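You operate a simulated robot arm through the tools that you are given. There is no shell and no other tool.

You run a simulated robot arm. Do the job below in one go: nothing can be reset, and whatever is moved stays where it is left.

TASK
Set the controls near the top of the duplicator lid. At the end: the blue guide at the end of the out tray is set to down; the move knob is turned to plus five; the blue guide at the back of the out tray is set to down; the blue guide at the front of the out tray is set to down; whatever was shut is shut again. Leave all else as you found it, and nothing knocked over. The blue guide at the back of the out tray goes to its stop. The blue guide at the end of the out tray goes to its stop. The blue guide at the front of the out tray goes to its stop.
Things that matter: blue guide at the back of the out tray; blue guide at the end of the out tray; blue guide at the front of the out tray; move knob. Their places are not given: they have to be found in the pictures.

Only the result counts: the job must be done as asked and must still hold three seconds after the hand-in. Knocking over, shifting, dropping, spilling or breaking anything else fails it. A push-on lid holds only when it is set on centred and level and pressed home; a screw cap is set on level and turned clockwise until tight.

THE ROBOT
A 6-joint arm with a two-finger gripper, fixed in place. Base frame: the origin is at the foot of the arm, x ahead of it, y to its left, z up. Lengths are in cm, angles in rad, forces in N, time in s.
Its first joint turns from -2.897 to 2.897 rad. Payload 2.45 kg.
The TCP is the grasp point between the finger pads, 2 cm short of the fingertips. In the tool frame z runs along the fingers and y along their closing line. Largest opening 14 cm; the body of the gripper starts 16.8 cm behind the TCP.
Orientation is that of the tool frame in the base frame, as a unit quaternion [w, x, y, z]. With the fingers straight down and closing along the base's y, the tool's x points along the base's -x, its y along +y and its z along -z.

THE INTERFACE
- The arm moves only by the tool nudge_tool. Its arguments are lists of equal length, an entry for each row: "translation": the shift along the tool's x, y, z in units of 20 mm (1.0 is 20 mm), a list of three; "rotation": the turn, a rotation vector about the tool's x, y, z in units of 5 degrees (1.0 is 5 degrees), a list of three; "claw": the gripper command, from -1 (shut) to 1 (fully open), values between in proportion. In form: {"translation": [[x, y, z], ...], "rotation": [[ax, ay, az], ...], "claw": [claw, ...]}. A call has 1 to 20 rows; each row shifts and turns the commanded pose from where the row before left it, along the tool's axes as they then stand. A call with a number of a shift or a turn outside -1 to 1 is refused whole. A row lasts 0.2 s, in which the tool goes at most 5 cm and 0.15 rad; a call with a longer step from one row to the next is refused whole, and so is a gripper value outside its range. A pose out of reach is approached as far as the arm can. The call stops where the force on the tool passes 40 N (or 10 N more than at its start, if that is more) or the arm is blocked; 0.2 s more then pass. Each finger travels about 4.5 cm/s and halts on what it meets, pressing with about 22 N; the grip force reading is that of the motor and also rises with nothing between the fingers. The clock runs only during rows and for 0.2 s after the last one: add rows that do not move to give the fingers time. The reply holds the time, the measured pose of the TCP, the force on the tool along the base axes, the opening and the grip force, in the units named above and with some noise, with the torque about the TCP (base axes, N m) and any sound that the robot's microphone picked up, and new pictures: "views" is both (left out), scene, wrist or none.
- Cameras (640 x 400 px; columns grow to the right, rows downward): "scene" is fixed at [5.2, -66.32, 132.31]; the picture's right is [0.81, -0.59, 0.00], its down [-0.24, -0.32, -0.92] and it looks along [0.54, 0.74, -0.40] (base axes); focal length 375 px, centre (320, 200). "wrist" rides on the gripper at [7.8, 1.1, -20.9] in the tool frame; the picture's right is [-0.14, 0.99, 0.00], its down [-0.92, -0.13, -0.37] and it looks along [-0.36, -0.05, 0.93] (tool axes); focal length 280 px, centre (320, 200).
- point_at(camera, pixels): there is no depth. For up to 12 entries [column, row, z] of the newest picture of that camera ("zoom" is the newest enlarged one), the place [x, y] in the base frame at which the ray of that pixel passes the height z, good to about 0.3 cm, but the place of the scene camera against the robot may be out by one fixed shift of up to 2.5 cm in any direction. No time passes.
- inspect(camera, box): a new picture of the part [left, top, right, bottom] of that camera's present view, enlarged. No time passes.
- close_job(): hands the job in; it is judged then, once.

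Leave the gripper open and the arm clear of the work at the hand-in unless told otherwise.

The tools are called after "Request:" as name(argument=value, ...) on one line, values as JSON. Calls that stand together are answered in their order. nudge_tool: Moves the arm, as the interface text tells. Its arguments: {"type":"object","properties":{"translation":{"type":"array","items":{"type":"array","items":{"type":"number"}}},"rotation":{"type":"array","items":{"type":"array","items":{"type":"number"}}},"claw":{"type":"array","items":{"type":"number"}},"views":{"type":"string","enum":["both","scene","wrist","none"]}},"required":["translation","rotation","claw"]} The other tools are called the same way: point_at (camera, pixels) gives the place at which the rays of pixels pass given heights; inspect (camera, box) takes an enlarged picture of a part of a camera's view; close_job () hands the job in.

At the start:

```text
t: 0.0
eef_pos: [68.88, 36.6, 97.25]
orientation: [0.001, 0.0, 1.0, 0.0]
ft_force: [0.1, 0.2, -0.2]
wrist_torque: [-0.01, 0.03, -0.02]
width: 14.0
gripper_force: 0.0
```

scene: 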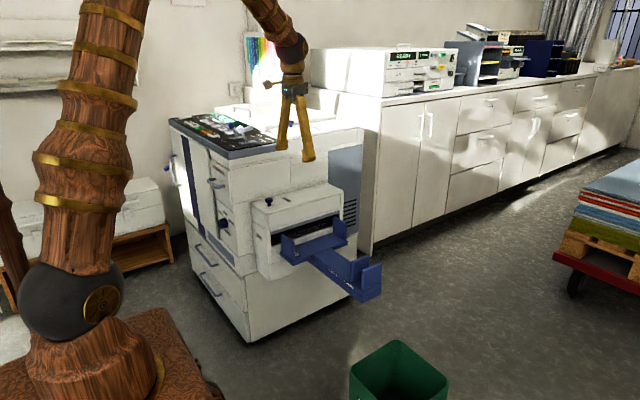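
wrist: 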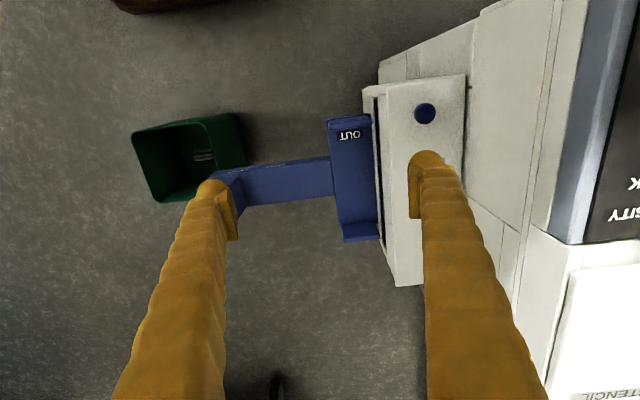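

I see the duplicator with its out tray (blue, around scene px 330,255) and a control panel on top (px 220,130). I'll zoom on these parts first.

Request:
inspect(camera="scene", box=[240, 180, 400, 310])

Request:
inspect(camera="scene", box=[150, 90, 310, 200])

Request:
inspect(camera="wrist", box=[200, 80, 480, 260])

```text
3.08 times, centred on (320, 245) of scene
```

zoom: 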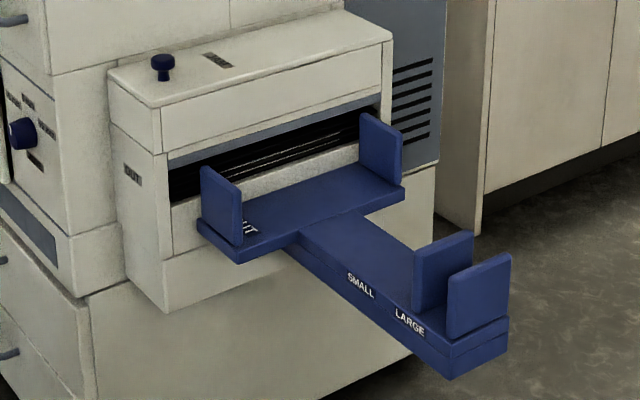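

```text
3.64 times, centred on (230, 145) of scene
```

zoom: 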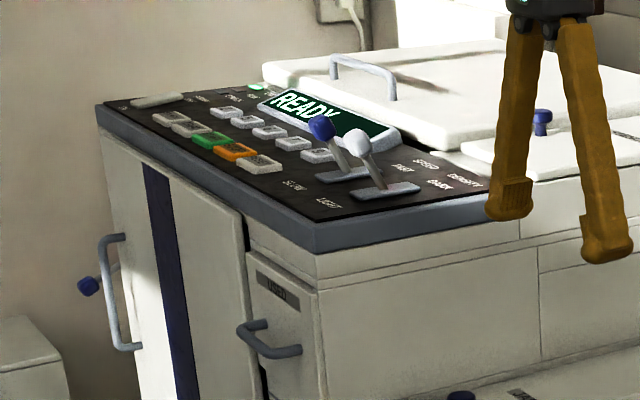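

```text
2.22 times, centred on (340, 170) of wrist
```

zoom: 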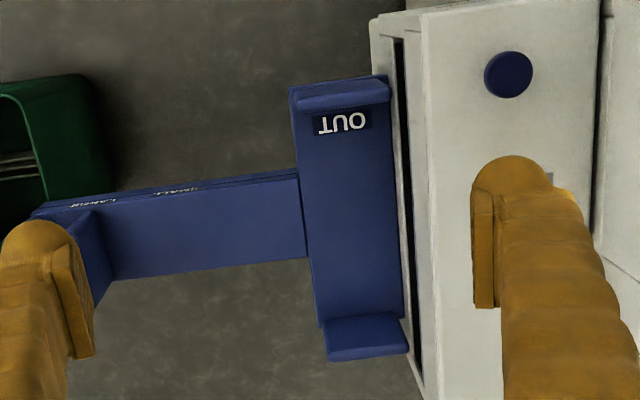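

The three out tray guides stand up. Now I look for the move knob on the front face (near scene px 225,222).

Request:
inspect(camera="scene", box=[200, 170, 280, 240])

Request:
inspect(camera="scene", box=[160, 110, 250, 200])

Request:
inspect(camera="scene", box=[315, 225, 395, 305])

Request:
inspect(camera="wrist", box=[480, 0, 640, 400])

```text
5.71 times, centred on (240, 205) of scene
```

zoom: 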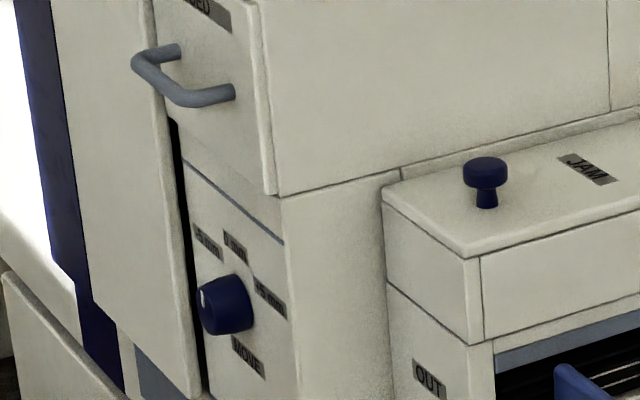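

```text
4.44 times, centred on (205, 155) of scene
```

zoom: 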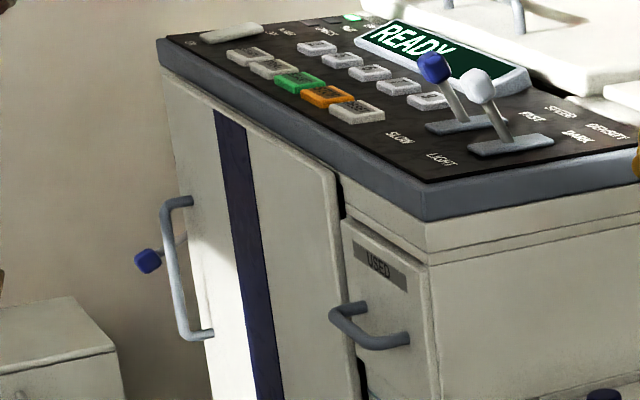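

```text
5.00 times, centred on (355, 265) of scene
```

zoom: 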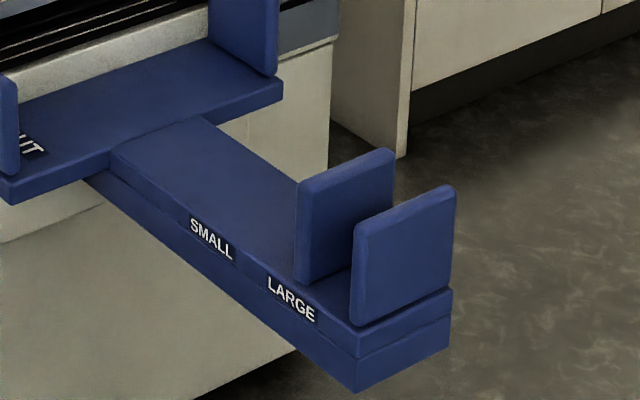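

```text
1.00 times, centred on (560, 200) of wrist (not enlarged: the box is as wide or as high as the picture)
```

zoom: 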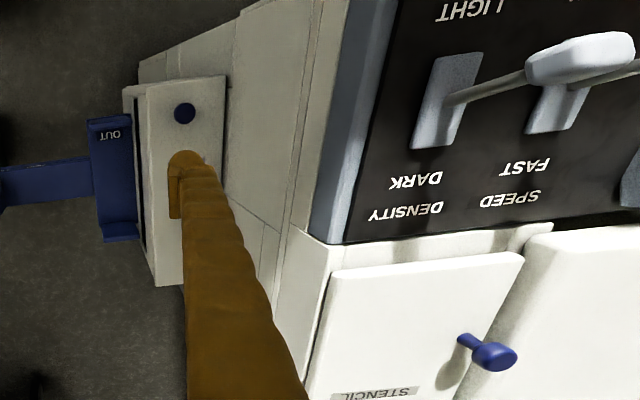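

The MOVE knob sits on the front face (scene px ~238,222; -5 mm, 0 mm and +5 mm labels around it; its white mark is at the left, near -5). I'll triangulate a few points by comparing rays of the two cameras.

Request:
point_at(camera="wrist", pixels=[[424, 113, 60], [424, 113, 80], [344, 122, 50], [344, 122, 70], [361, 234, 50], [361, 234, 70], [331, 168, 50], [331, 168, 70], [572, 242, 70], [572, 242, 90], [217, 176, 40], [217, 176, 60]])

Request:
point_at(camera="scene", pixels=[[269, 200, 60], [269, 200, 80], [290, 235, 50], [290, 235, 70], [336, 220, 50], [336, 220, 70], [316, 238, 50], [316, 238, 70], [238, 222, 50], [238, 222, 70], [360, 243, 40], [360, 243, 60]])

```text
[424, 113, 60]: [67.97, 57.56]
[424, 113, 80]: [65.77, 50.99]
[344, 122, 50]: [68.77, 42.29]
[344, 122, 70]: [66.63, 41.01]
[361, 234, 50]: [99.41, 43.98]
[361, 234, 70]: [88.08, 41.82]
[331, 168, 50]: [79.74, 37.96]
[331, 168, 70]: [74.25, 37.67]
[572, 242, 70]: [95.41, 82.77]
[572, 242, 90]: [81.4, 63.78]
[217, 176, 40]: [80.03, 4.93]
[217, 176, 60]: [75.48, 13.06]
```

```text
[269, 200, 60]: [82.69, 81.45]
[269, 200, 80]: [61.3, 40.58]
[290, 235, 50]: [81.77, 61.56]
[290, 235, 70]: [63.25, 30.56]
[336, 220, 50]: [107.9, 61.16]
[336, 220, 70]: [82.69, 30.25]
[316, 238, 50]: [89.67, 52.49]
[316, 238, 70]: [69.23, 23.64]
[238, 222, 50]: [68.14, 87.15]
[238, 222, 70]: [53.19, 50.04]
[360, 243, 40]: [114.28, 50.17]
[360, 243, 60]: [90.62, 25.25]
```

The tray surface comes out near z≈61, around (77,38). I'll move the arm towards +x and -y for a clearer view of the tray guides from above, gripper shut to unblock the picture.

Request:
nudge_tool(translation=[[-1, -1, 0], [-1, -1, 0], [-1, -1, 0], [-1, -1, 0], [-1, 0, 0], [-1, 0, 0], [0, 0, 0], [0, 0, 0], [0, 0, 0]], rotation=[[0, 0, 0], [0, 0, 0], [0, 0, 0], [0, 0, 0], [0, 0, 0], [0, 0, 0], [0, 0, 0], [0, 0, 0], [0, 0, 0]], claw=[-1, -1, -1, -1, -1, -1, -1, -1, -1])

```text
t: 2.0
eef_pos: [80.68, 28.32, 97.2]
orientation: [0.001, -0.001, 1.0, 0.0]
ft_force: [0.1, -0.2, 0.2]
wrist_torque: [0.02, -0.01, 0.02]
width: 0.0
gripper_force: 21.7
```

scene: 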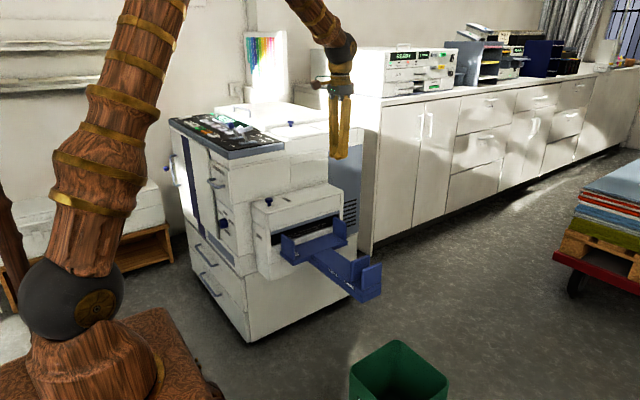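
wrist: 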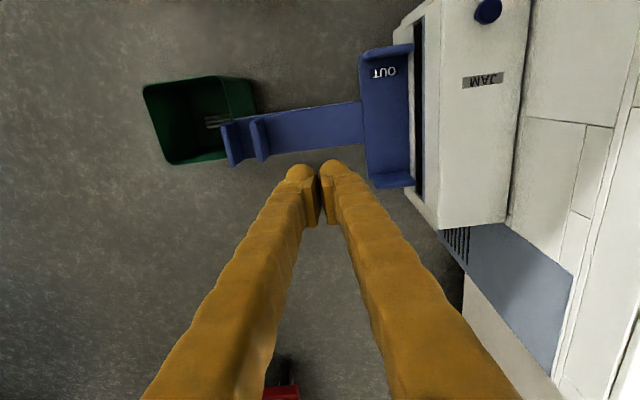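

Good view now. I'll zoom on the tray in the wrist picture (px 210-430, 30-200).

Request:
inspect(camera="wrist", box=[340, 30, 440, 200])

Request:
inspect(camera="wrist", box=[200, 90, 380, 190])

Request:
inspect(camera="scene", box=[270, 205, 390, 305])

```text
2.35 times, centred on (390, 115) of wrist
```

zoom: 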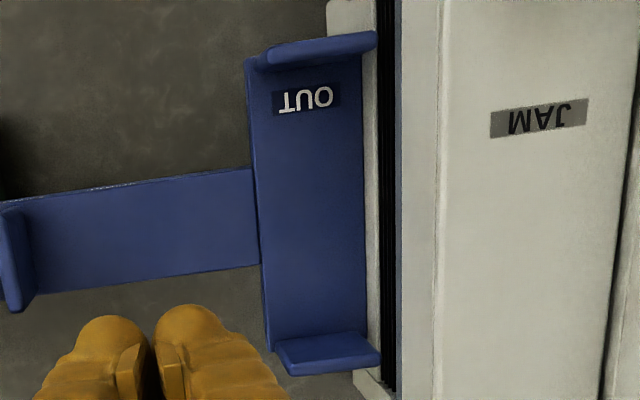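

```text
3.56 times, centred on (290, 140) of wrist
```

zoom: 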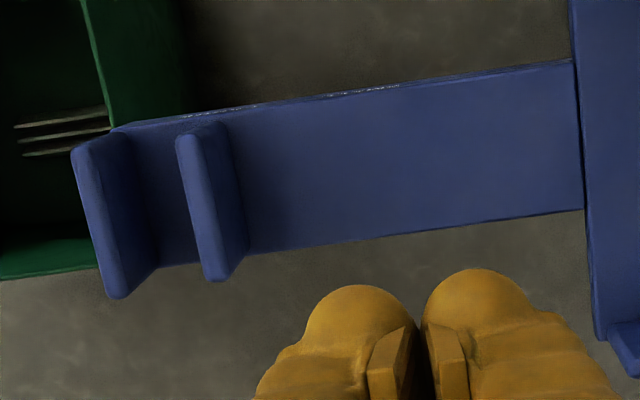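

```text
4.00 times, centred on (330, 255) of scene
```

zoom: 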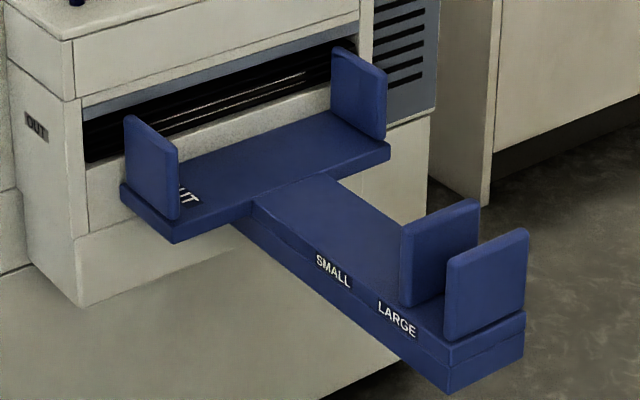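

The tray surface works out at z≈54.3, spanning x≈67–94, y≈38–48, and the arm part x≈76–85 runs to y≈9. There are two plates at the end (y≈15 and y≈9.4). I'll go closer over the end plates to see which one is hinged.

Request:
nudge_tool(translation=[[-0.3, -0.57, 0.95], [-0.3, -0.57, 0.95], [-0.3, -0.57, 0.95], [-0.3, -0.57, 0.95], [-0.3, -0.57, 0.95], [-0.3, -0.57, 0.95], [-0.3, -0.57, 0.95], [-0.3, -0.57, 0.95], [-0.3, -0.57, 0.95], [0, 0, 0]], rotation=[[0, 0, 0], [0, 0, 0], [0, 0, 0], [0, 0, 0], [0, 0, 0], [0, 0, 0], [0, 0, 0], [0, 0, 0], [0, 0, 0], [0, 0, 0]], claw=[-1, -1, -1, -1, -1, -1, -1, -1, -1, -1])

```text
t: 4.2
eef_pos: [86.36, 18.41, 80.24]
orientation: [0.001, 0.0, 1.0, 0.0]
ft_force: [1.1, -0.4, -0.5]
wrist_torque: [0.0, -0.01, 0.0]
width: 0.0
gripper_force: 22.1
```

scene: 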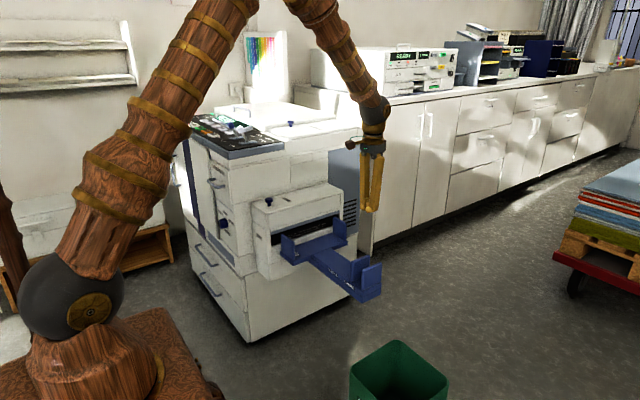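
wrist: 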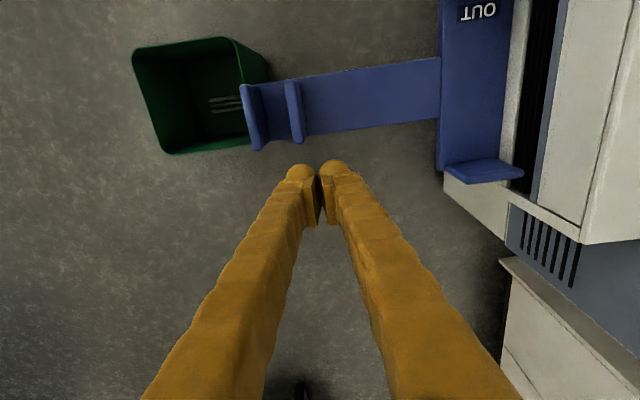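

I zoom on the end plates and the back guide in the wrist picture.

Request:
inspect(camera="wrist", box=[220, 50, 330, 170])

Request:
inspect(camera="wrist", box=[420, 100, 540, 200])

Request:
inspect(camera="scene", box=[340, 245, 390, 305])

```text
3.33 times, centred on (275, 110) of wrist
```

zoom: 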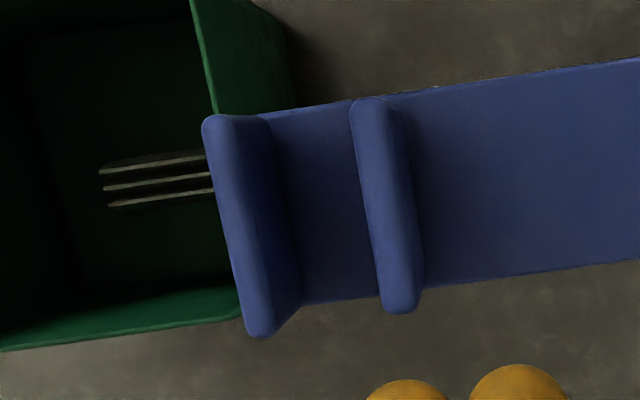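

```text
4.00 times, centred on (480, 150) of wrist
```

zoom: 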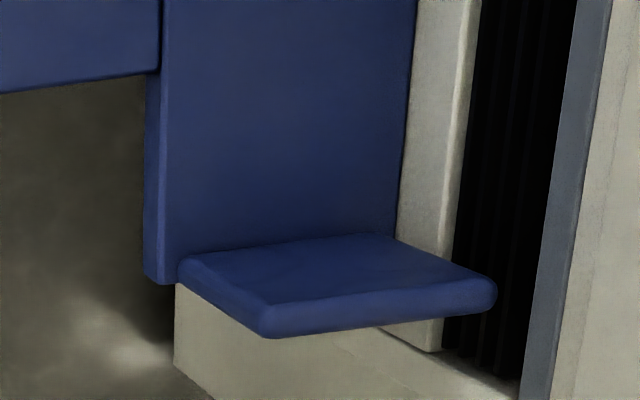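

```text
6.67 times, centred on (365, 275) of scene
```

zoom: 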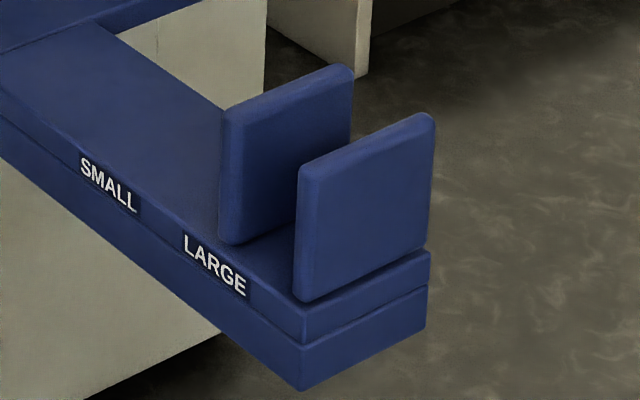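

Next I zoom on the front and back guides in the scene picture to see their bases.

Request:
inspect(camera="scene", box=[275, 225, 325, 270])

Request:
inspect(camera="scene", box=[325, 205, 375, 250])

Request:
inspect(camera="scene", box=[208, 190, 258, 245])

```text
8.89 times, centred on (300, 248) of scene
```

zoom: 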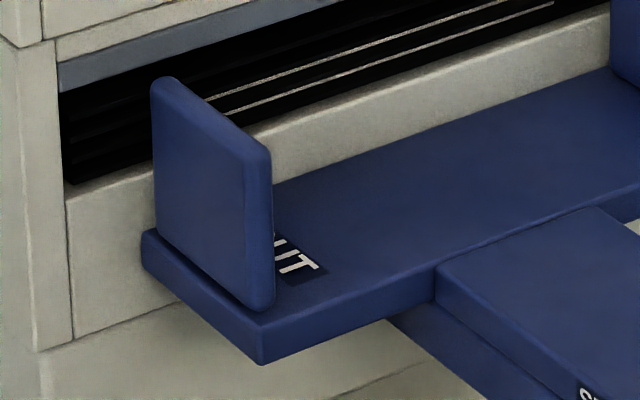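

```text
8.89 times, centred on (350, 228) of scene
```

zoom: 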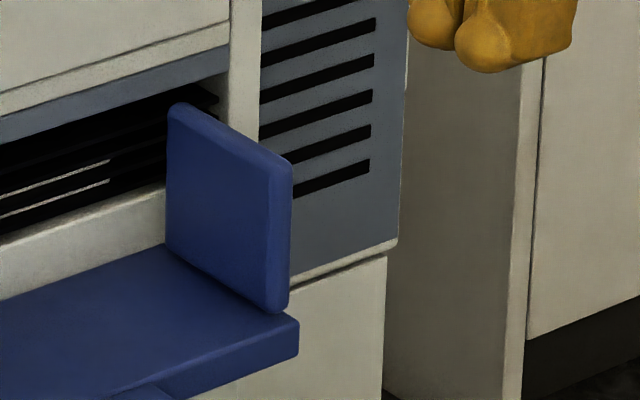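

```text
7.27 times, centred on (233, 218) of scene
```

zoom: 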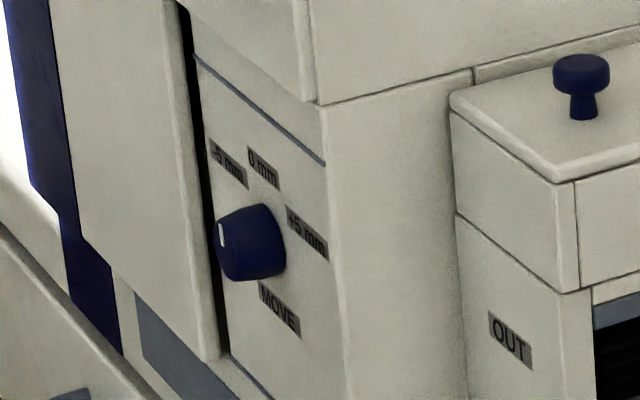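

From two wrist views: the front guide stands at x≈67.3–68.7, y≈39–48, z 54.3–61; the back guide at x≈93.4–94.6; the outer end plate at y≈9.1–10.3, and an inner plate (by the LARGE mark, probably the size slide) at y≈15.4–16.6. I'll go to the robot side of the front guide at a safe height, to try pushing it over inward.

Request:
nudge_tool(translation=[[0.995, 0.941, 0], [0.995, 0.941, 0], [0.995, 0.941, 0], [0.995, 0.941, 0], [0.995, 0.941, 0], [0.995, 0.941, 0], [0.995, 0.941, 0], [0.995, 0.941, 0], [0.995, 0.941, 0], [0.995, 0.941, 0], [0.995, 0.941, 0], [0.995, 0.941, 0], [0, 0, 0]], rotation=[[0, 0, 0], [0, 0, 0], [0, 0, 0], [0, 0, 0], [0, 0, 0], [0, 0, 0], [0, 0, 0], [0, 0, 0], [0, 0, 0], [0, 0, 0], [0, 0, 0], [0, 0, 0], [0, 0, 0]], claw=[-1, -1, -1, -1, -1, -1, -1, -1, -1, -1, -1, -1, -1])

```text
t: 7.0
eef_pos: [62.33, 40.92, 80.2]
orientation: [0.001, 0.0, 1.0, -0.001]
ft_force: [-0.7, 0.0, 0.3]
wrist_torque: [-0.03, -0.03, -0.01]
width: 0.02
gripper_force: 22.2
```

scene: 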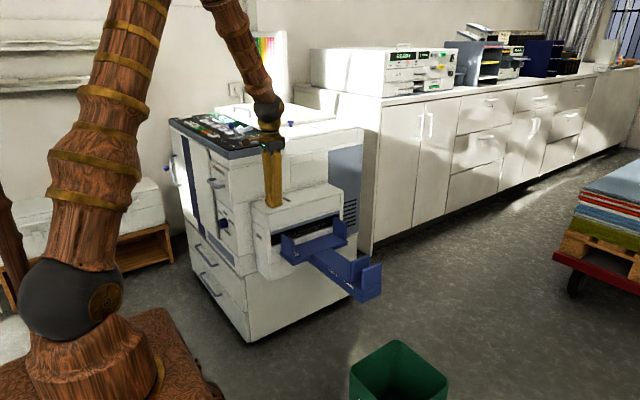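
wrist: 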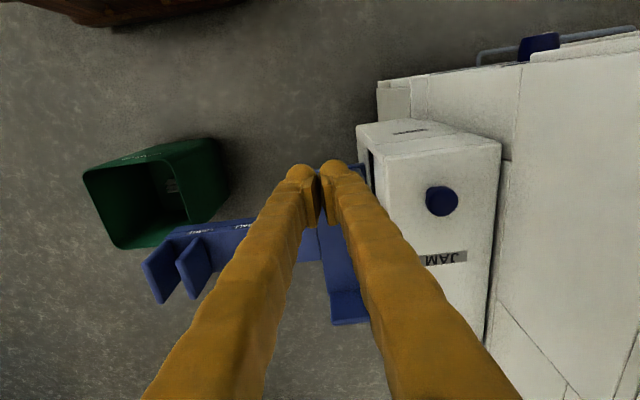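

The wrist view shows a blue knob on the front face at px (538,45) with a grey handle. I zoom there and on the guides.

Request:
inspect(camera="wrist", box=[370, 10, 640, 180])

Request:
inspect(camera="wrist", box=[130, 200, 260, 310])

Request:
inspect(camera="wrist", box=[290, 130, 400, 210])

```text
2.35 times, centred on (505, 95) of wrist
```

zoom: 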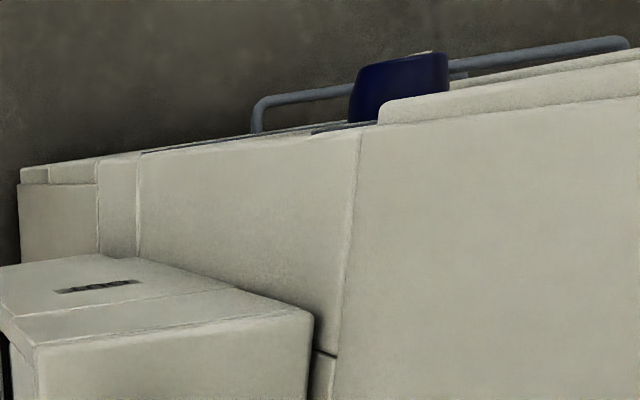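

```text
3.64 times, centred on (195, 255) of wrist
```

zoom: 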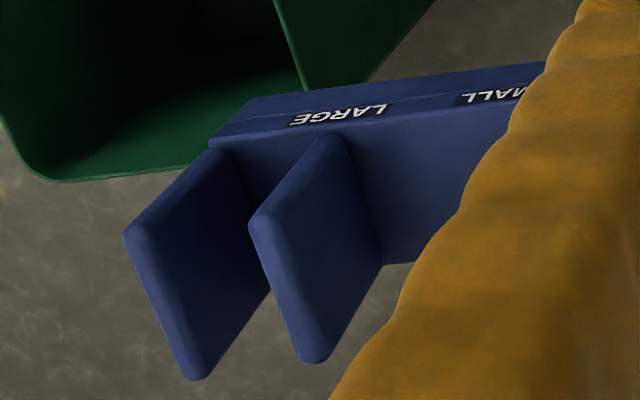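

```text
5.00 times, centred on (345, 170) of wrist
```

zoom: 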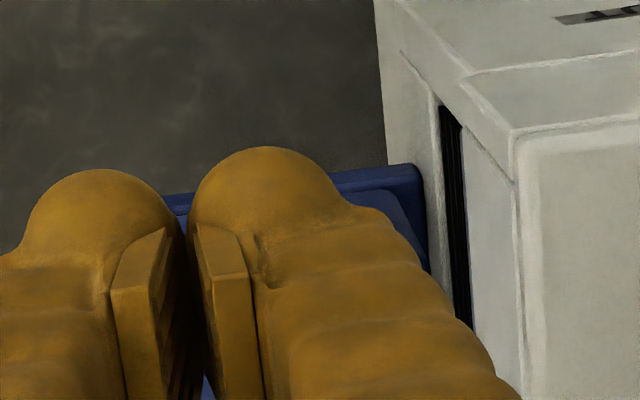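

The LARGE mark lines up with the inner plate, so the outer plate is the end guide. The knob is near (53.5, 69.5, 61.5). I now lower the closed fingers on the robot side of the front guide to TCP z≈60.5.

Request:
nudge_tool(translation=[[0, 0, 1], [0, 0, 1], [0, 0, 1], [0, 0, 1], [0, 0, 1], [0, 0, 1], [0, 0, 1], [0, 0, 1], [0, 0, 1], [0, 0, 0.8], [0, 0, 0]], rotation=[[0, 0, 0], [0, 0, 0], [0, 0, 0], [0, 0, 0], [0, 0, 0], [0, 0, 0], [0, 0, 0], [0, 0, 0], [0, 0, 0], [0, 0, 0], [0, 0, 0]], claw=[-1, -1, -1, -1, -1, -1, -1, -1, -1, -1, -1])

```text
t: 9.4
eef_pos: [62.66, 40.93, 60.67]
orientation: [0.001, 0.0, 1.0, 0.001]
ft_force: [-0.3, 0.7, 1.1]
wrist_torque: [0.02, 0.0, -0.03]
width: 0.0
gripper_force: 21.7
```

scene: 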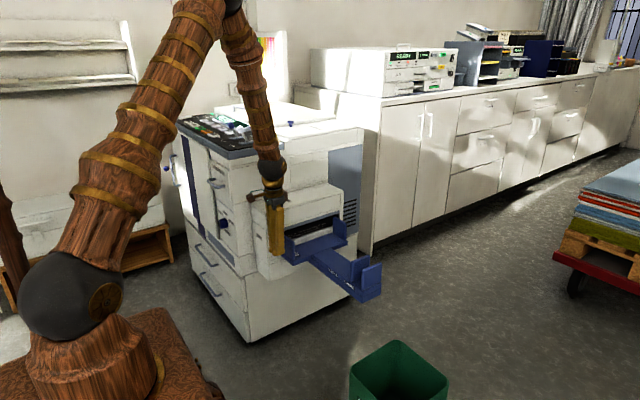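
wrist: 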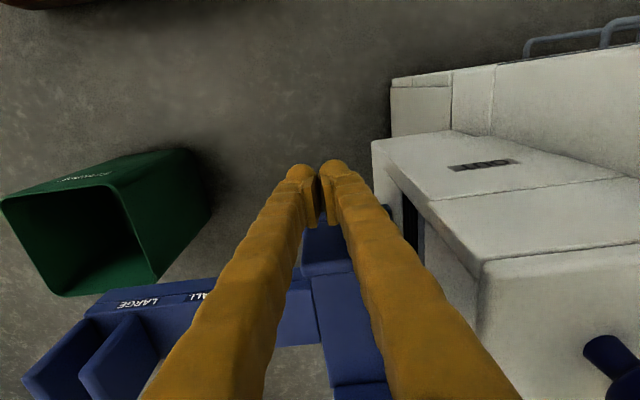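

I check the fingers against the front guide in the scene picture.

Request:
inspect(camera="scene", box=[245, 190, 345, 270])

Request:
inspect(camera="wrist", box=[270, 150, 410, 260])

```text
5.00 times, centred on (295, 230) of scene
```

zoom: 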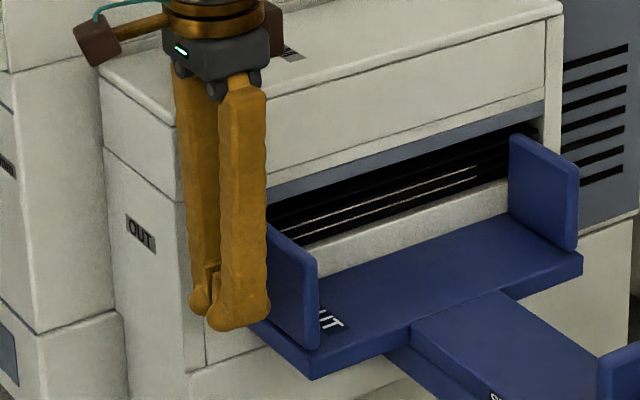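

```text
3.64 times, centred on (340, 205) of wrist
```

zoom: 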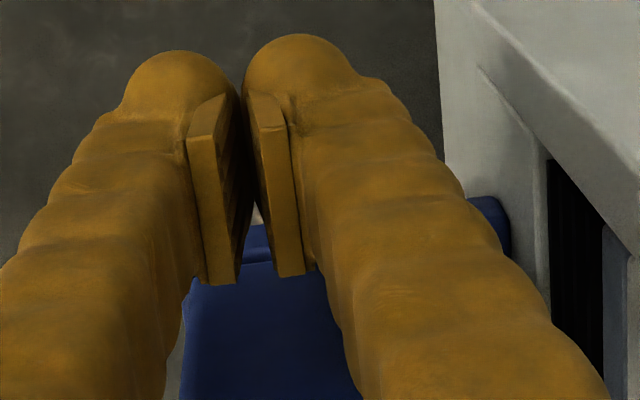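

The fingertips overlap the upper part of the front guide. I push slowly in +x.

Request:
nudge_tool(translation=[[-0.4, 0, 0], [-0.4, 0, 0], [-0.25, 0, 0], [-0.25, 0, 0], [-0.2, 0, 0], [-0.2, 0, 0], [-0.2, 0, 0], [-0.2, 0, 0]], rotation=[[0, 0, 0], [0, 0, 0], [0, 0, 0], [0, 0, 0], [0, 0, 0], [0, 0, 0], [0, 0, 0], [0, 0, 0]], claw=[-1, -1, -1, -1, -1, -1, -1, -1])

```text
t: 10.9
eef_pos: [65.51, 40.73, 60.5]
orientation: [-0.003, 0.001, 1.0, -0.002]
ft_force: [-7.5, -0.3, -0.3]
wrist_torque: [-0.13, 0.06, 0.0]
width: 0.57
gripper_force: 29.2
stopped in row 7: the force on the tool passed its limit at 49 N (the readings are from after the stop); the commanded pose is now the measured one
```

scene: 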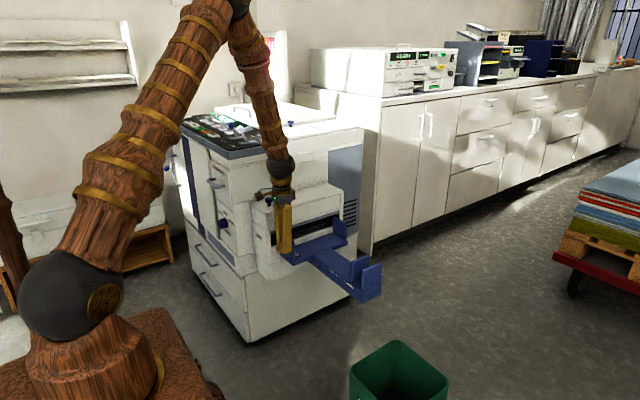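
wrist: 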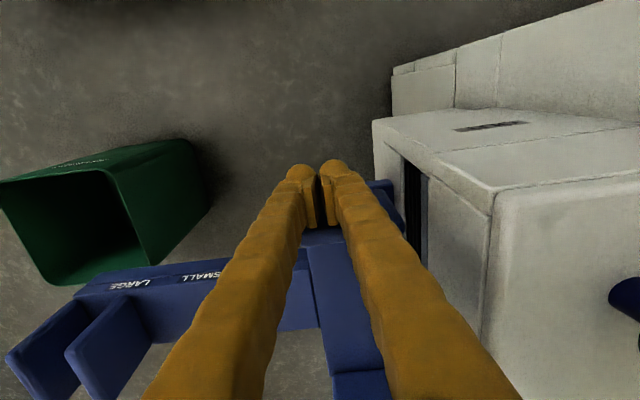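

It is rigid against an inward push (stopped at 49 N, contact at x≈67.3). So it probably folds outward. I back off, lift over the guide and come down on its inner side.

Request:
nudge_tool(translation=[[0.6, 0, 0], [0.5, 0, -0.6], [0, 0, -1], [0, 0, -1], [0, 0, -1], [-1, 0, 0], [-1, 0, 0], [-1, 0, 0], [-1, 0, 0], [-1, 0, 0], [-0.6, 0, 0], [0, 0, 0]], rotation=[[0, 0, 0], [0, 0, 0], [0, 0, 0], [0, 0, 0], [0, 0, 0], [0, 0, 0], [0, 0, 0], [0, 0, 0], [0, 0, 0], [0, 0, 0], [0, 0, 0], [0, 0, 0]], claw=[-1, -1, -1, -1, -1, -1, -1, -1, -1, -1, -1, -1])

```text
t: 13.5
eef_pos: [74.56, 40.63, 67.6]
orientation: [-0.001, -0.001, 1.0, -0.002]
ft_force: [0.4, 0.0, -0.8]
wrist_torque: [-0.02, 0.03, -0.01]
width: 0.0
gripper_force: 29.3
```

scene: 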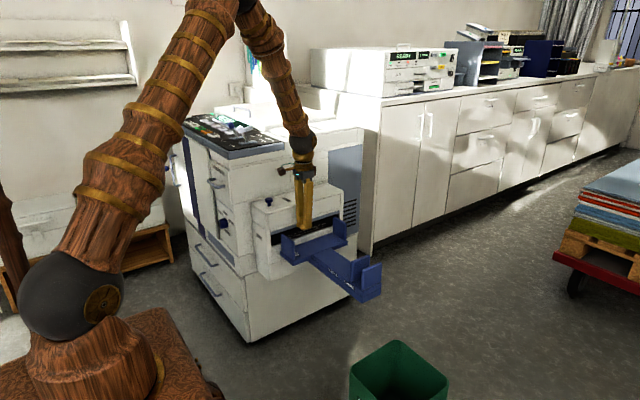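
wrist: 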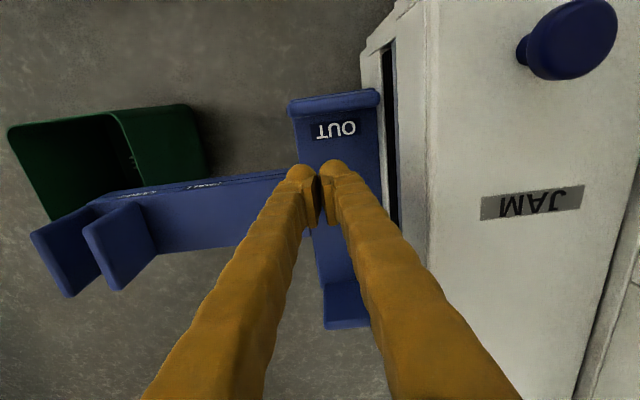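

I measure the front guide in this closer view.

Request:
inspect(camera="wrist", box=[270, 70, 400, 180])

Request:
point_at(camera="wrist", pixels=[[290, 104, 61], [380, 93, 61], [290, 116, 61], [380, 108, 61], [340, 130, 54.3], [312, 228, 54.3]])

```text
3.64 times, centred on (335, 125) of wrist
```

zoom: 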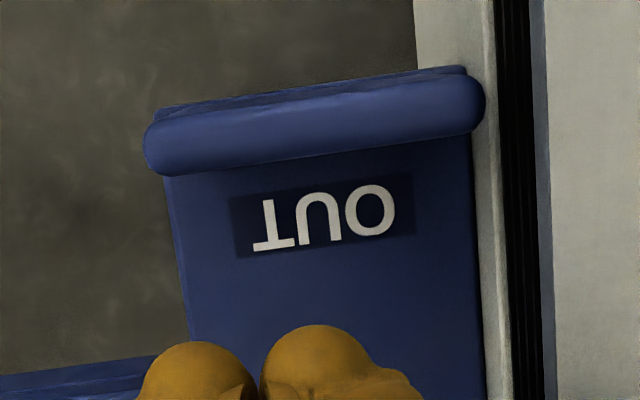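

```text
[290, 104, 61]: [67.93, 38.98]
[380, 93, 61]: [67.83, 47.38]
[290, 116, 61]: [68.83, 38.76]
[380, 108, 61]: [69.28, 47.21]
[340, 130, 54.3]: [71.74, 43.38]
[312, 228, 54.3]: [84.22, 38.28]
```

Front guide top at x≈67.7–69.1. I lower beside its inner face and push slowly in -x.

Request:
nudge_tool(translation=[[0, 0, 1], [0, 0, 1], [0, 0, 1], [0, 0, 0.4], [0.6, 0, 0], [0.5, 0, 0], [0.3, 0, 0], [0.2, 0, 0], [0.2, 0, 0], [0.2, 0, 0], [0.2, 0, 0], [0.2, 0, 0]], rotation=[[0, 0, 0], [0, 0, 0], [0, 0, 0], [0, 0, 0], [0, 0, 0], [0, 0, 0], [0, 0, 0], [0, 0, 0], [0, 0, 0], [0, 0, 0], [0, 0, 0], [0, 0, 0]], claw=[-1, -1, -1, -1, -1, -1, -1, -1, -1, -1, -1, -1])

```text
t: 16.1
eef_pos: [69.79, 40.73, 60.83]
orientation: [-0.002, 0.0, 1.0, -0.002]
ft_force: [0.9, -0.1, -0.1]
wrist_torque: [0.01, -0.01, 0.02]
width: 0.0
gripper_force: 29.6
```

scene: 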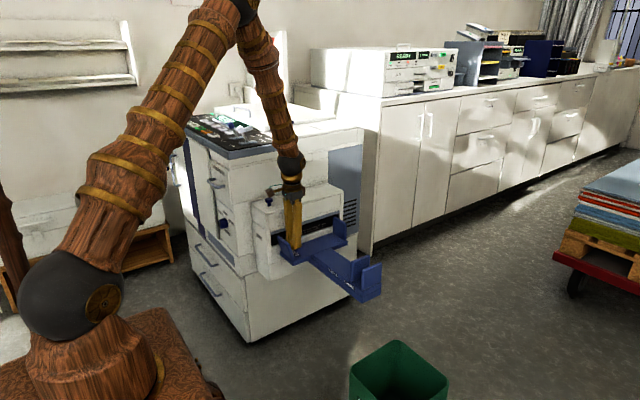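
wrist: 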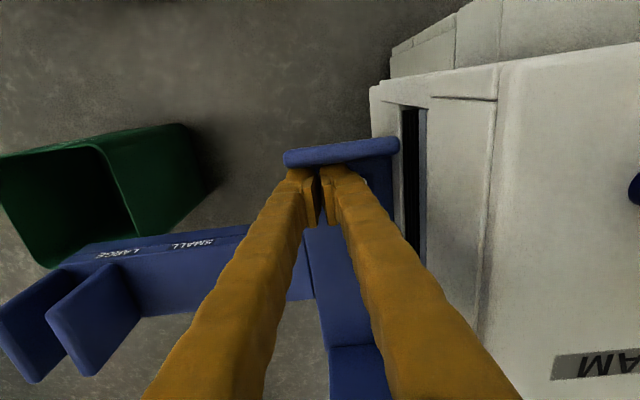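

No strong force so far, finger face ~x=68.0, so the guide may be yielding. I push a bit further in -x and look.

Request:
nudge_tool(translation=[[0.2, 0, 0], [0.2, 0, 0], [0.2, 0, 0], [0.2, 0, 0], [0.2, 0, 0], [0.2, 0, 0]], rotation=[[0, 0, 0], [0, 0, 0], [0, 0, 0], [0, 0, 0], [0, 0, 0], [0, 0, 0]], claw=[-1, -1, -1, -1, -1, -1])

Request:
inspect(camera="wrist", box=[260, 110, 420, 220])

Request:
inspect(camera="scene", box=[265, 205, 345, 270])

```text
t: 17.5
eef_pos: [67.37, 40.75, 60.97]
orientation: [-0.002, -0.001, 1.0, 0.0]
ft_force: [0.4, 0.7, -0.4]
wrist_torque: [-0.01, -0.03, 0.0]
width: 0.0
gripper_force: 30.0
```

scene: 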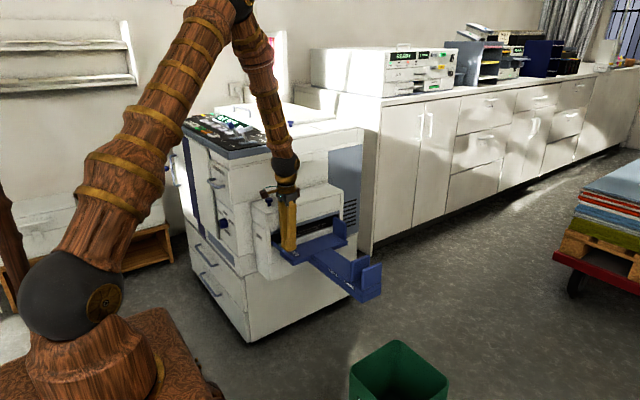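
wrist: 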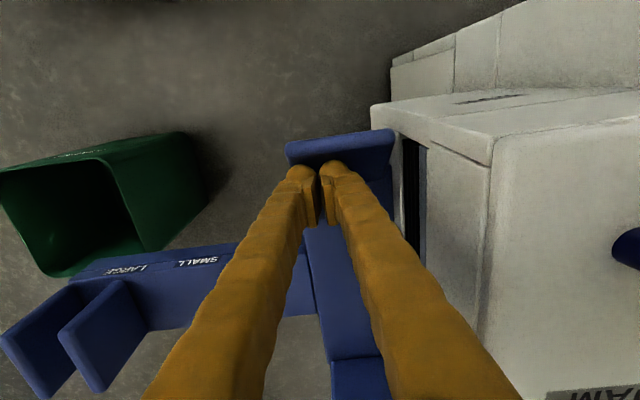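

```text
3.64 times, centred on (340, 165) of wrist
```

zoom: 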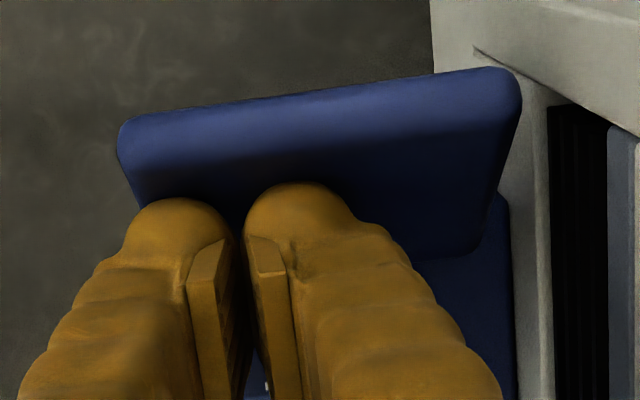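

```text
6.15 times, centred on (305, 238) of scene
```

zoom: 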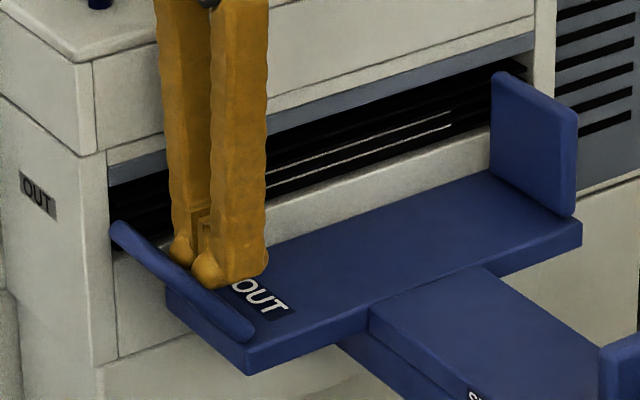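

The front guide folds outward easily. I keep following it: further in -x, a little to -y for clearance, and then down.

Request:
nudge_tool(translation=[[0.3, -0.15, 0], [0.3, -0.15, 0], [0.3, 0, 0.1], [0.3, 0, 0.2], [0.2, 0, 0.3], [0, 0, 0.3], [0, 0, 0.3], [0, 0, 0]], rotation=[[0, 0, 0], [0, 0, 0], [0, 0, 0], [0, 0, 0], [0, 0, 0], [0, 0, 0], [0, 0, 0], [0, 0, 0]], claw=[-1, -1, -1, -1, -1, -1, -1, -1])

Request:
inspect(camera="scene", box=[265, 205, 345, 270])

Request:
inspect(camera="wrist", box=[260, 110, 420, 220])

```text
t: 19.3
eef_pos: [64.62, 40.23, 58.61]
orientation: [-0.002, 0.0, 1.0, -0.001]
ft_force: [0.0, 0.1, 0.4]
wrist_torque: [0.02, -0.03, -0.04]
width: 0.01
gripper_force: 29.7
```

scene: 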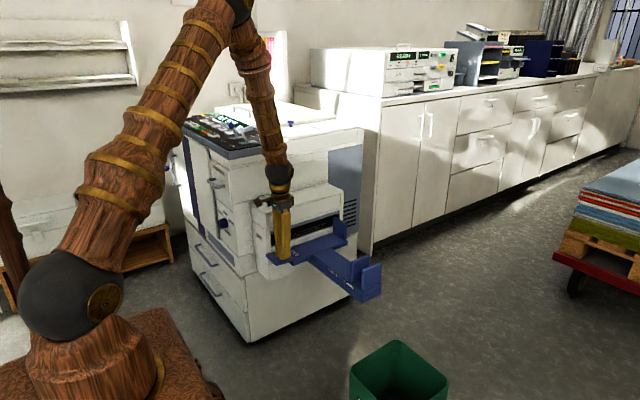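
wrist: 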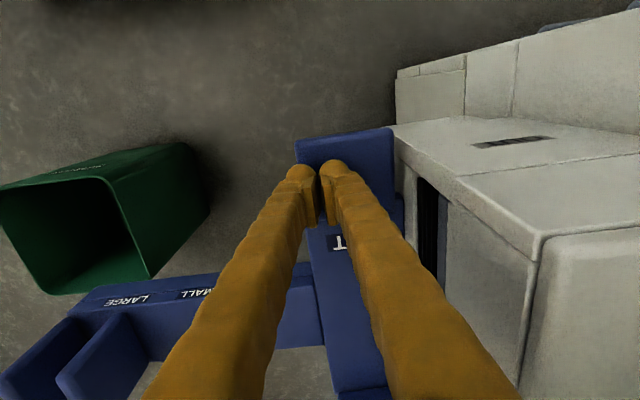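

```text
6.15 times, centred on (305, 238) of scene
```

zoom: 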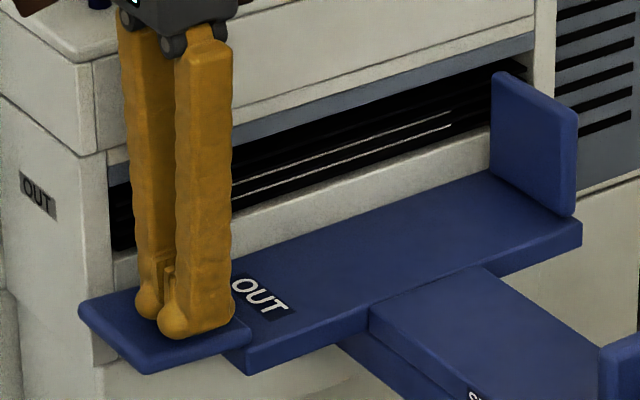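

```text
3.64 times, centred on (340, 165) of wrist
```

zoom: 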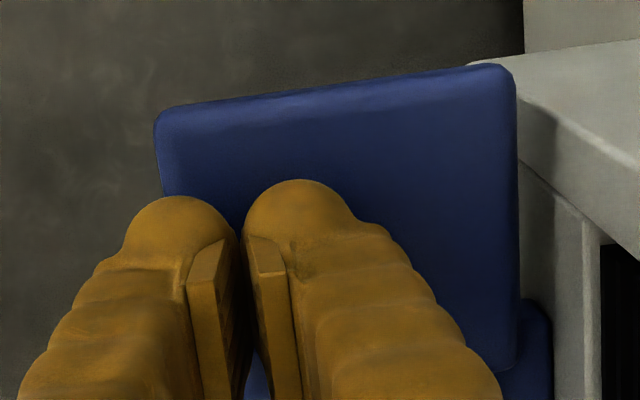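

Nearly flat. I press straight down in small steps until it meets its stop.

Request:
nudge_tool(translation=[[0.2, 0, 0.15], [0, 0, 0.15], [0, 0, 0.15], [0, 0, 0.15], [0, 0, 0.15], [0, 0, 0.15], [0, 0, 0]], rotation=[[0, 0, 0], [0, 0, 0], [0, 0, 0], [0, 0, 0], [0, 0, 0], [0, 0, 0], [0, 0, 0]], claw=[-1, -1, -1, -1, -1, -1, -1])

Request:
inspect(camera="scene", box=[265, 205, 345, 270])

```text
t: 20.2
eef_pos: [64.23, 40.21, 57.9]
orientation: [-0.002, 0.0, 1.0, -0.001]
ft_force: [-2.7, -2.8, 17.1]
wrist_torque: [-0.06, 0.25, 0.1]
width: 0.59
gripper_force: 29.4
stopped in row 4: the force on the tool passed its limit at 50 N (the readings are from after the stop); the commanded pose is now the measured one
```

scene: 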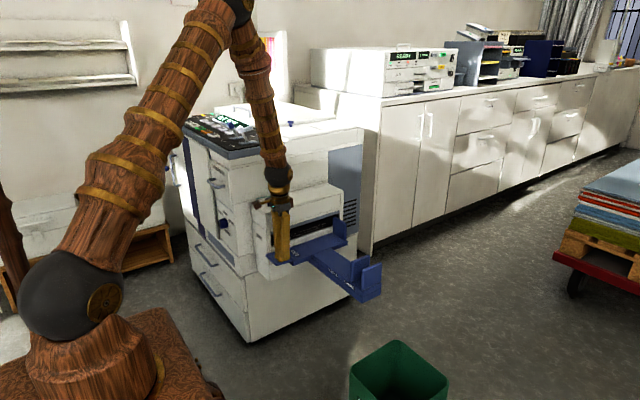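
wrist: 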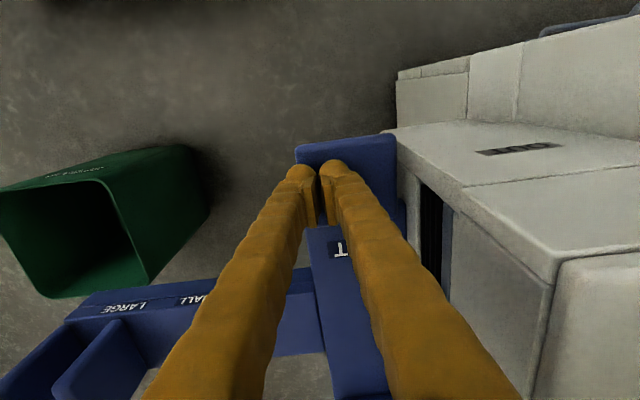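

```text
6.15 times, centred on (305, 238) of scene
```

zoom: 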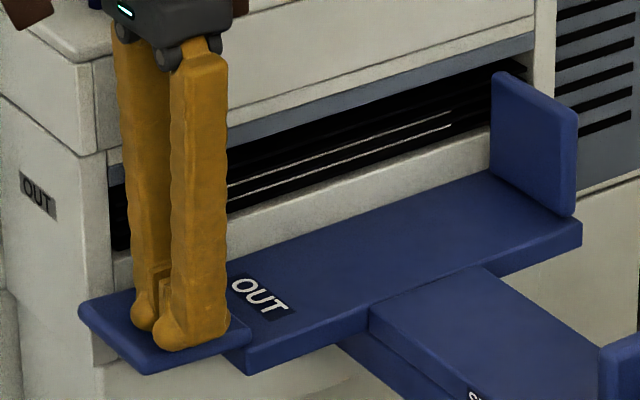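

The front guide met its stop (50 N, flat). I lift away and look at it.

Request:
nudge_tool(translation=[[0, 0, -0.5], [0, 0, -1], [0, 0, -1], [0, 0, -1], [0, 0, -1], [0, 0, -1], [-1, 0, -0.5], [-1, 0, 0], [-1, 0, 0], [-1, 0, 0], [0, 0, 0]], rotation=[[0, 0, 0], [0, 0, 0], [0, 0, 0], [0, 0, 0], [0, 0, 0], [0, 0, 0], [0, 0, 0], [0, 0, 0], [0, 0, 0], [0, 0, 0], [0, 0, 0]], claw=[-1, -1, -1, -1, -1, -1, -1, -1, -1, -1, -1])

Request:
inspect(camera="scene", box=[255, 205, 345, 280])

Request:
inspect(camera="wrist", box=[260, 60, 420, 220])

```text
t: 22.6
eef_pos: [72.44, 40.11, 69.9]
orientation: [-0.001, -0.001, 1.0, -0.001]
ft_force: [-0.8, 0.8, 0.5]
wrist_torque: [0.02, 0.01, 0.0]
width: 0.0
gripper_force: 29.8
```

scene: 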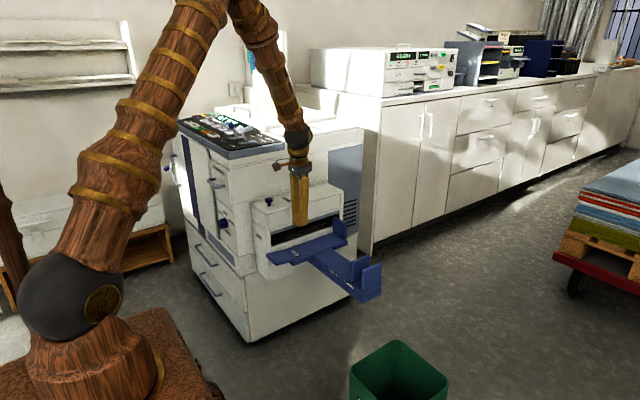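
wrist: 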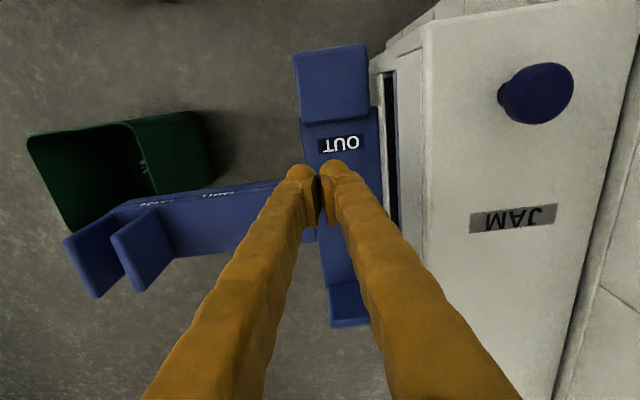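

```text
5.33 times, centred on (300, 242) of scene
```

zoom: 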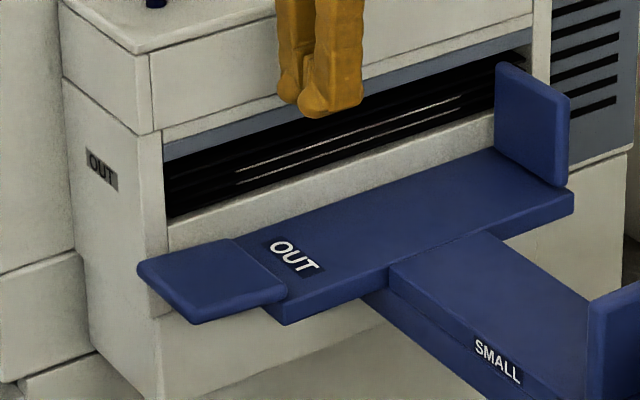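

```text
2.50 times, centred on (340, 140) of wrist
```

zoom: 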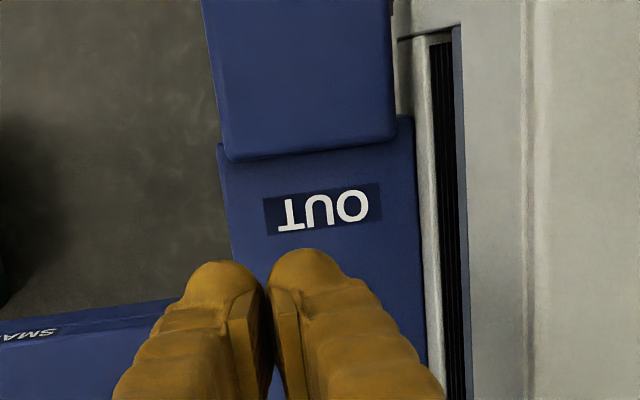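

The front guide is flat. Now the back guide at x≈93.5: it's near the end of reach, so I move to x≈85 and tilt the fingers about 40° outward (+x).

Request:
nudge_tool(translation=[[-1, 0, 0], [-1, 0, 0], [-1, 0, 0], [-1, 0, 0], [-1, 0, 0], [-1, 0, 0], [0, 0, 0], [0, 0, 0], [0, 0, 0], [0, 0, 0], [0, 0, 0], [0, 0, 0], [0, 0, 0], [0, 0, 0], [0, 0, 0]], rotation=[[0, 0, 0], [0, 0, 0], [0, 0, 0], [0, 0, 0], [0, 0, 0], [0, 0, 0], [0, -1, 0], [0, -1, 0], [0, -1, 0], [0, -1, 0], [0, -1, 0], [0, -1, 0], [0, -1, 0], [0, -1, 0], [0, 0, 0]], claw=[-1, -1, -1, -1, -1, -1, -1, -1, -1, -1, -1, -1, -1, -1, -1])

```text
t: 25.8
eef_pos: [84.24, 40.33, 69.76]
orientation: [0.34, -0.001, 0.94, 0.0]
ft_force: [-0.8, 0.3, -0.2]
wrist_torque: [-0.03, 0.0, 0.02]
width: 0.0
gripper_force: 29.6
```

scene: 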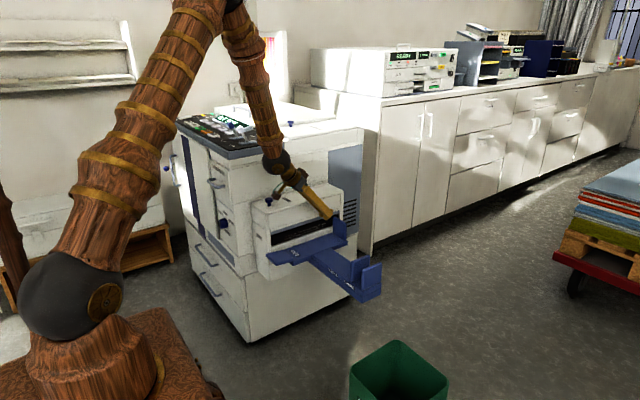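
wrist: 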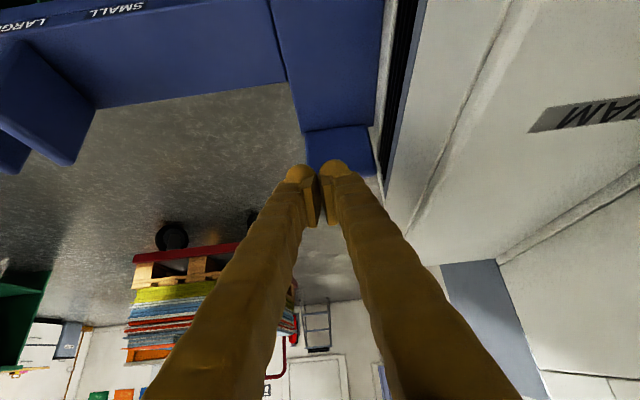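

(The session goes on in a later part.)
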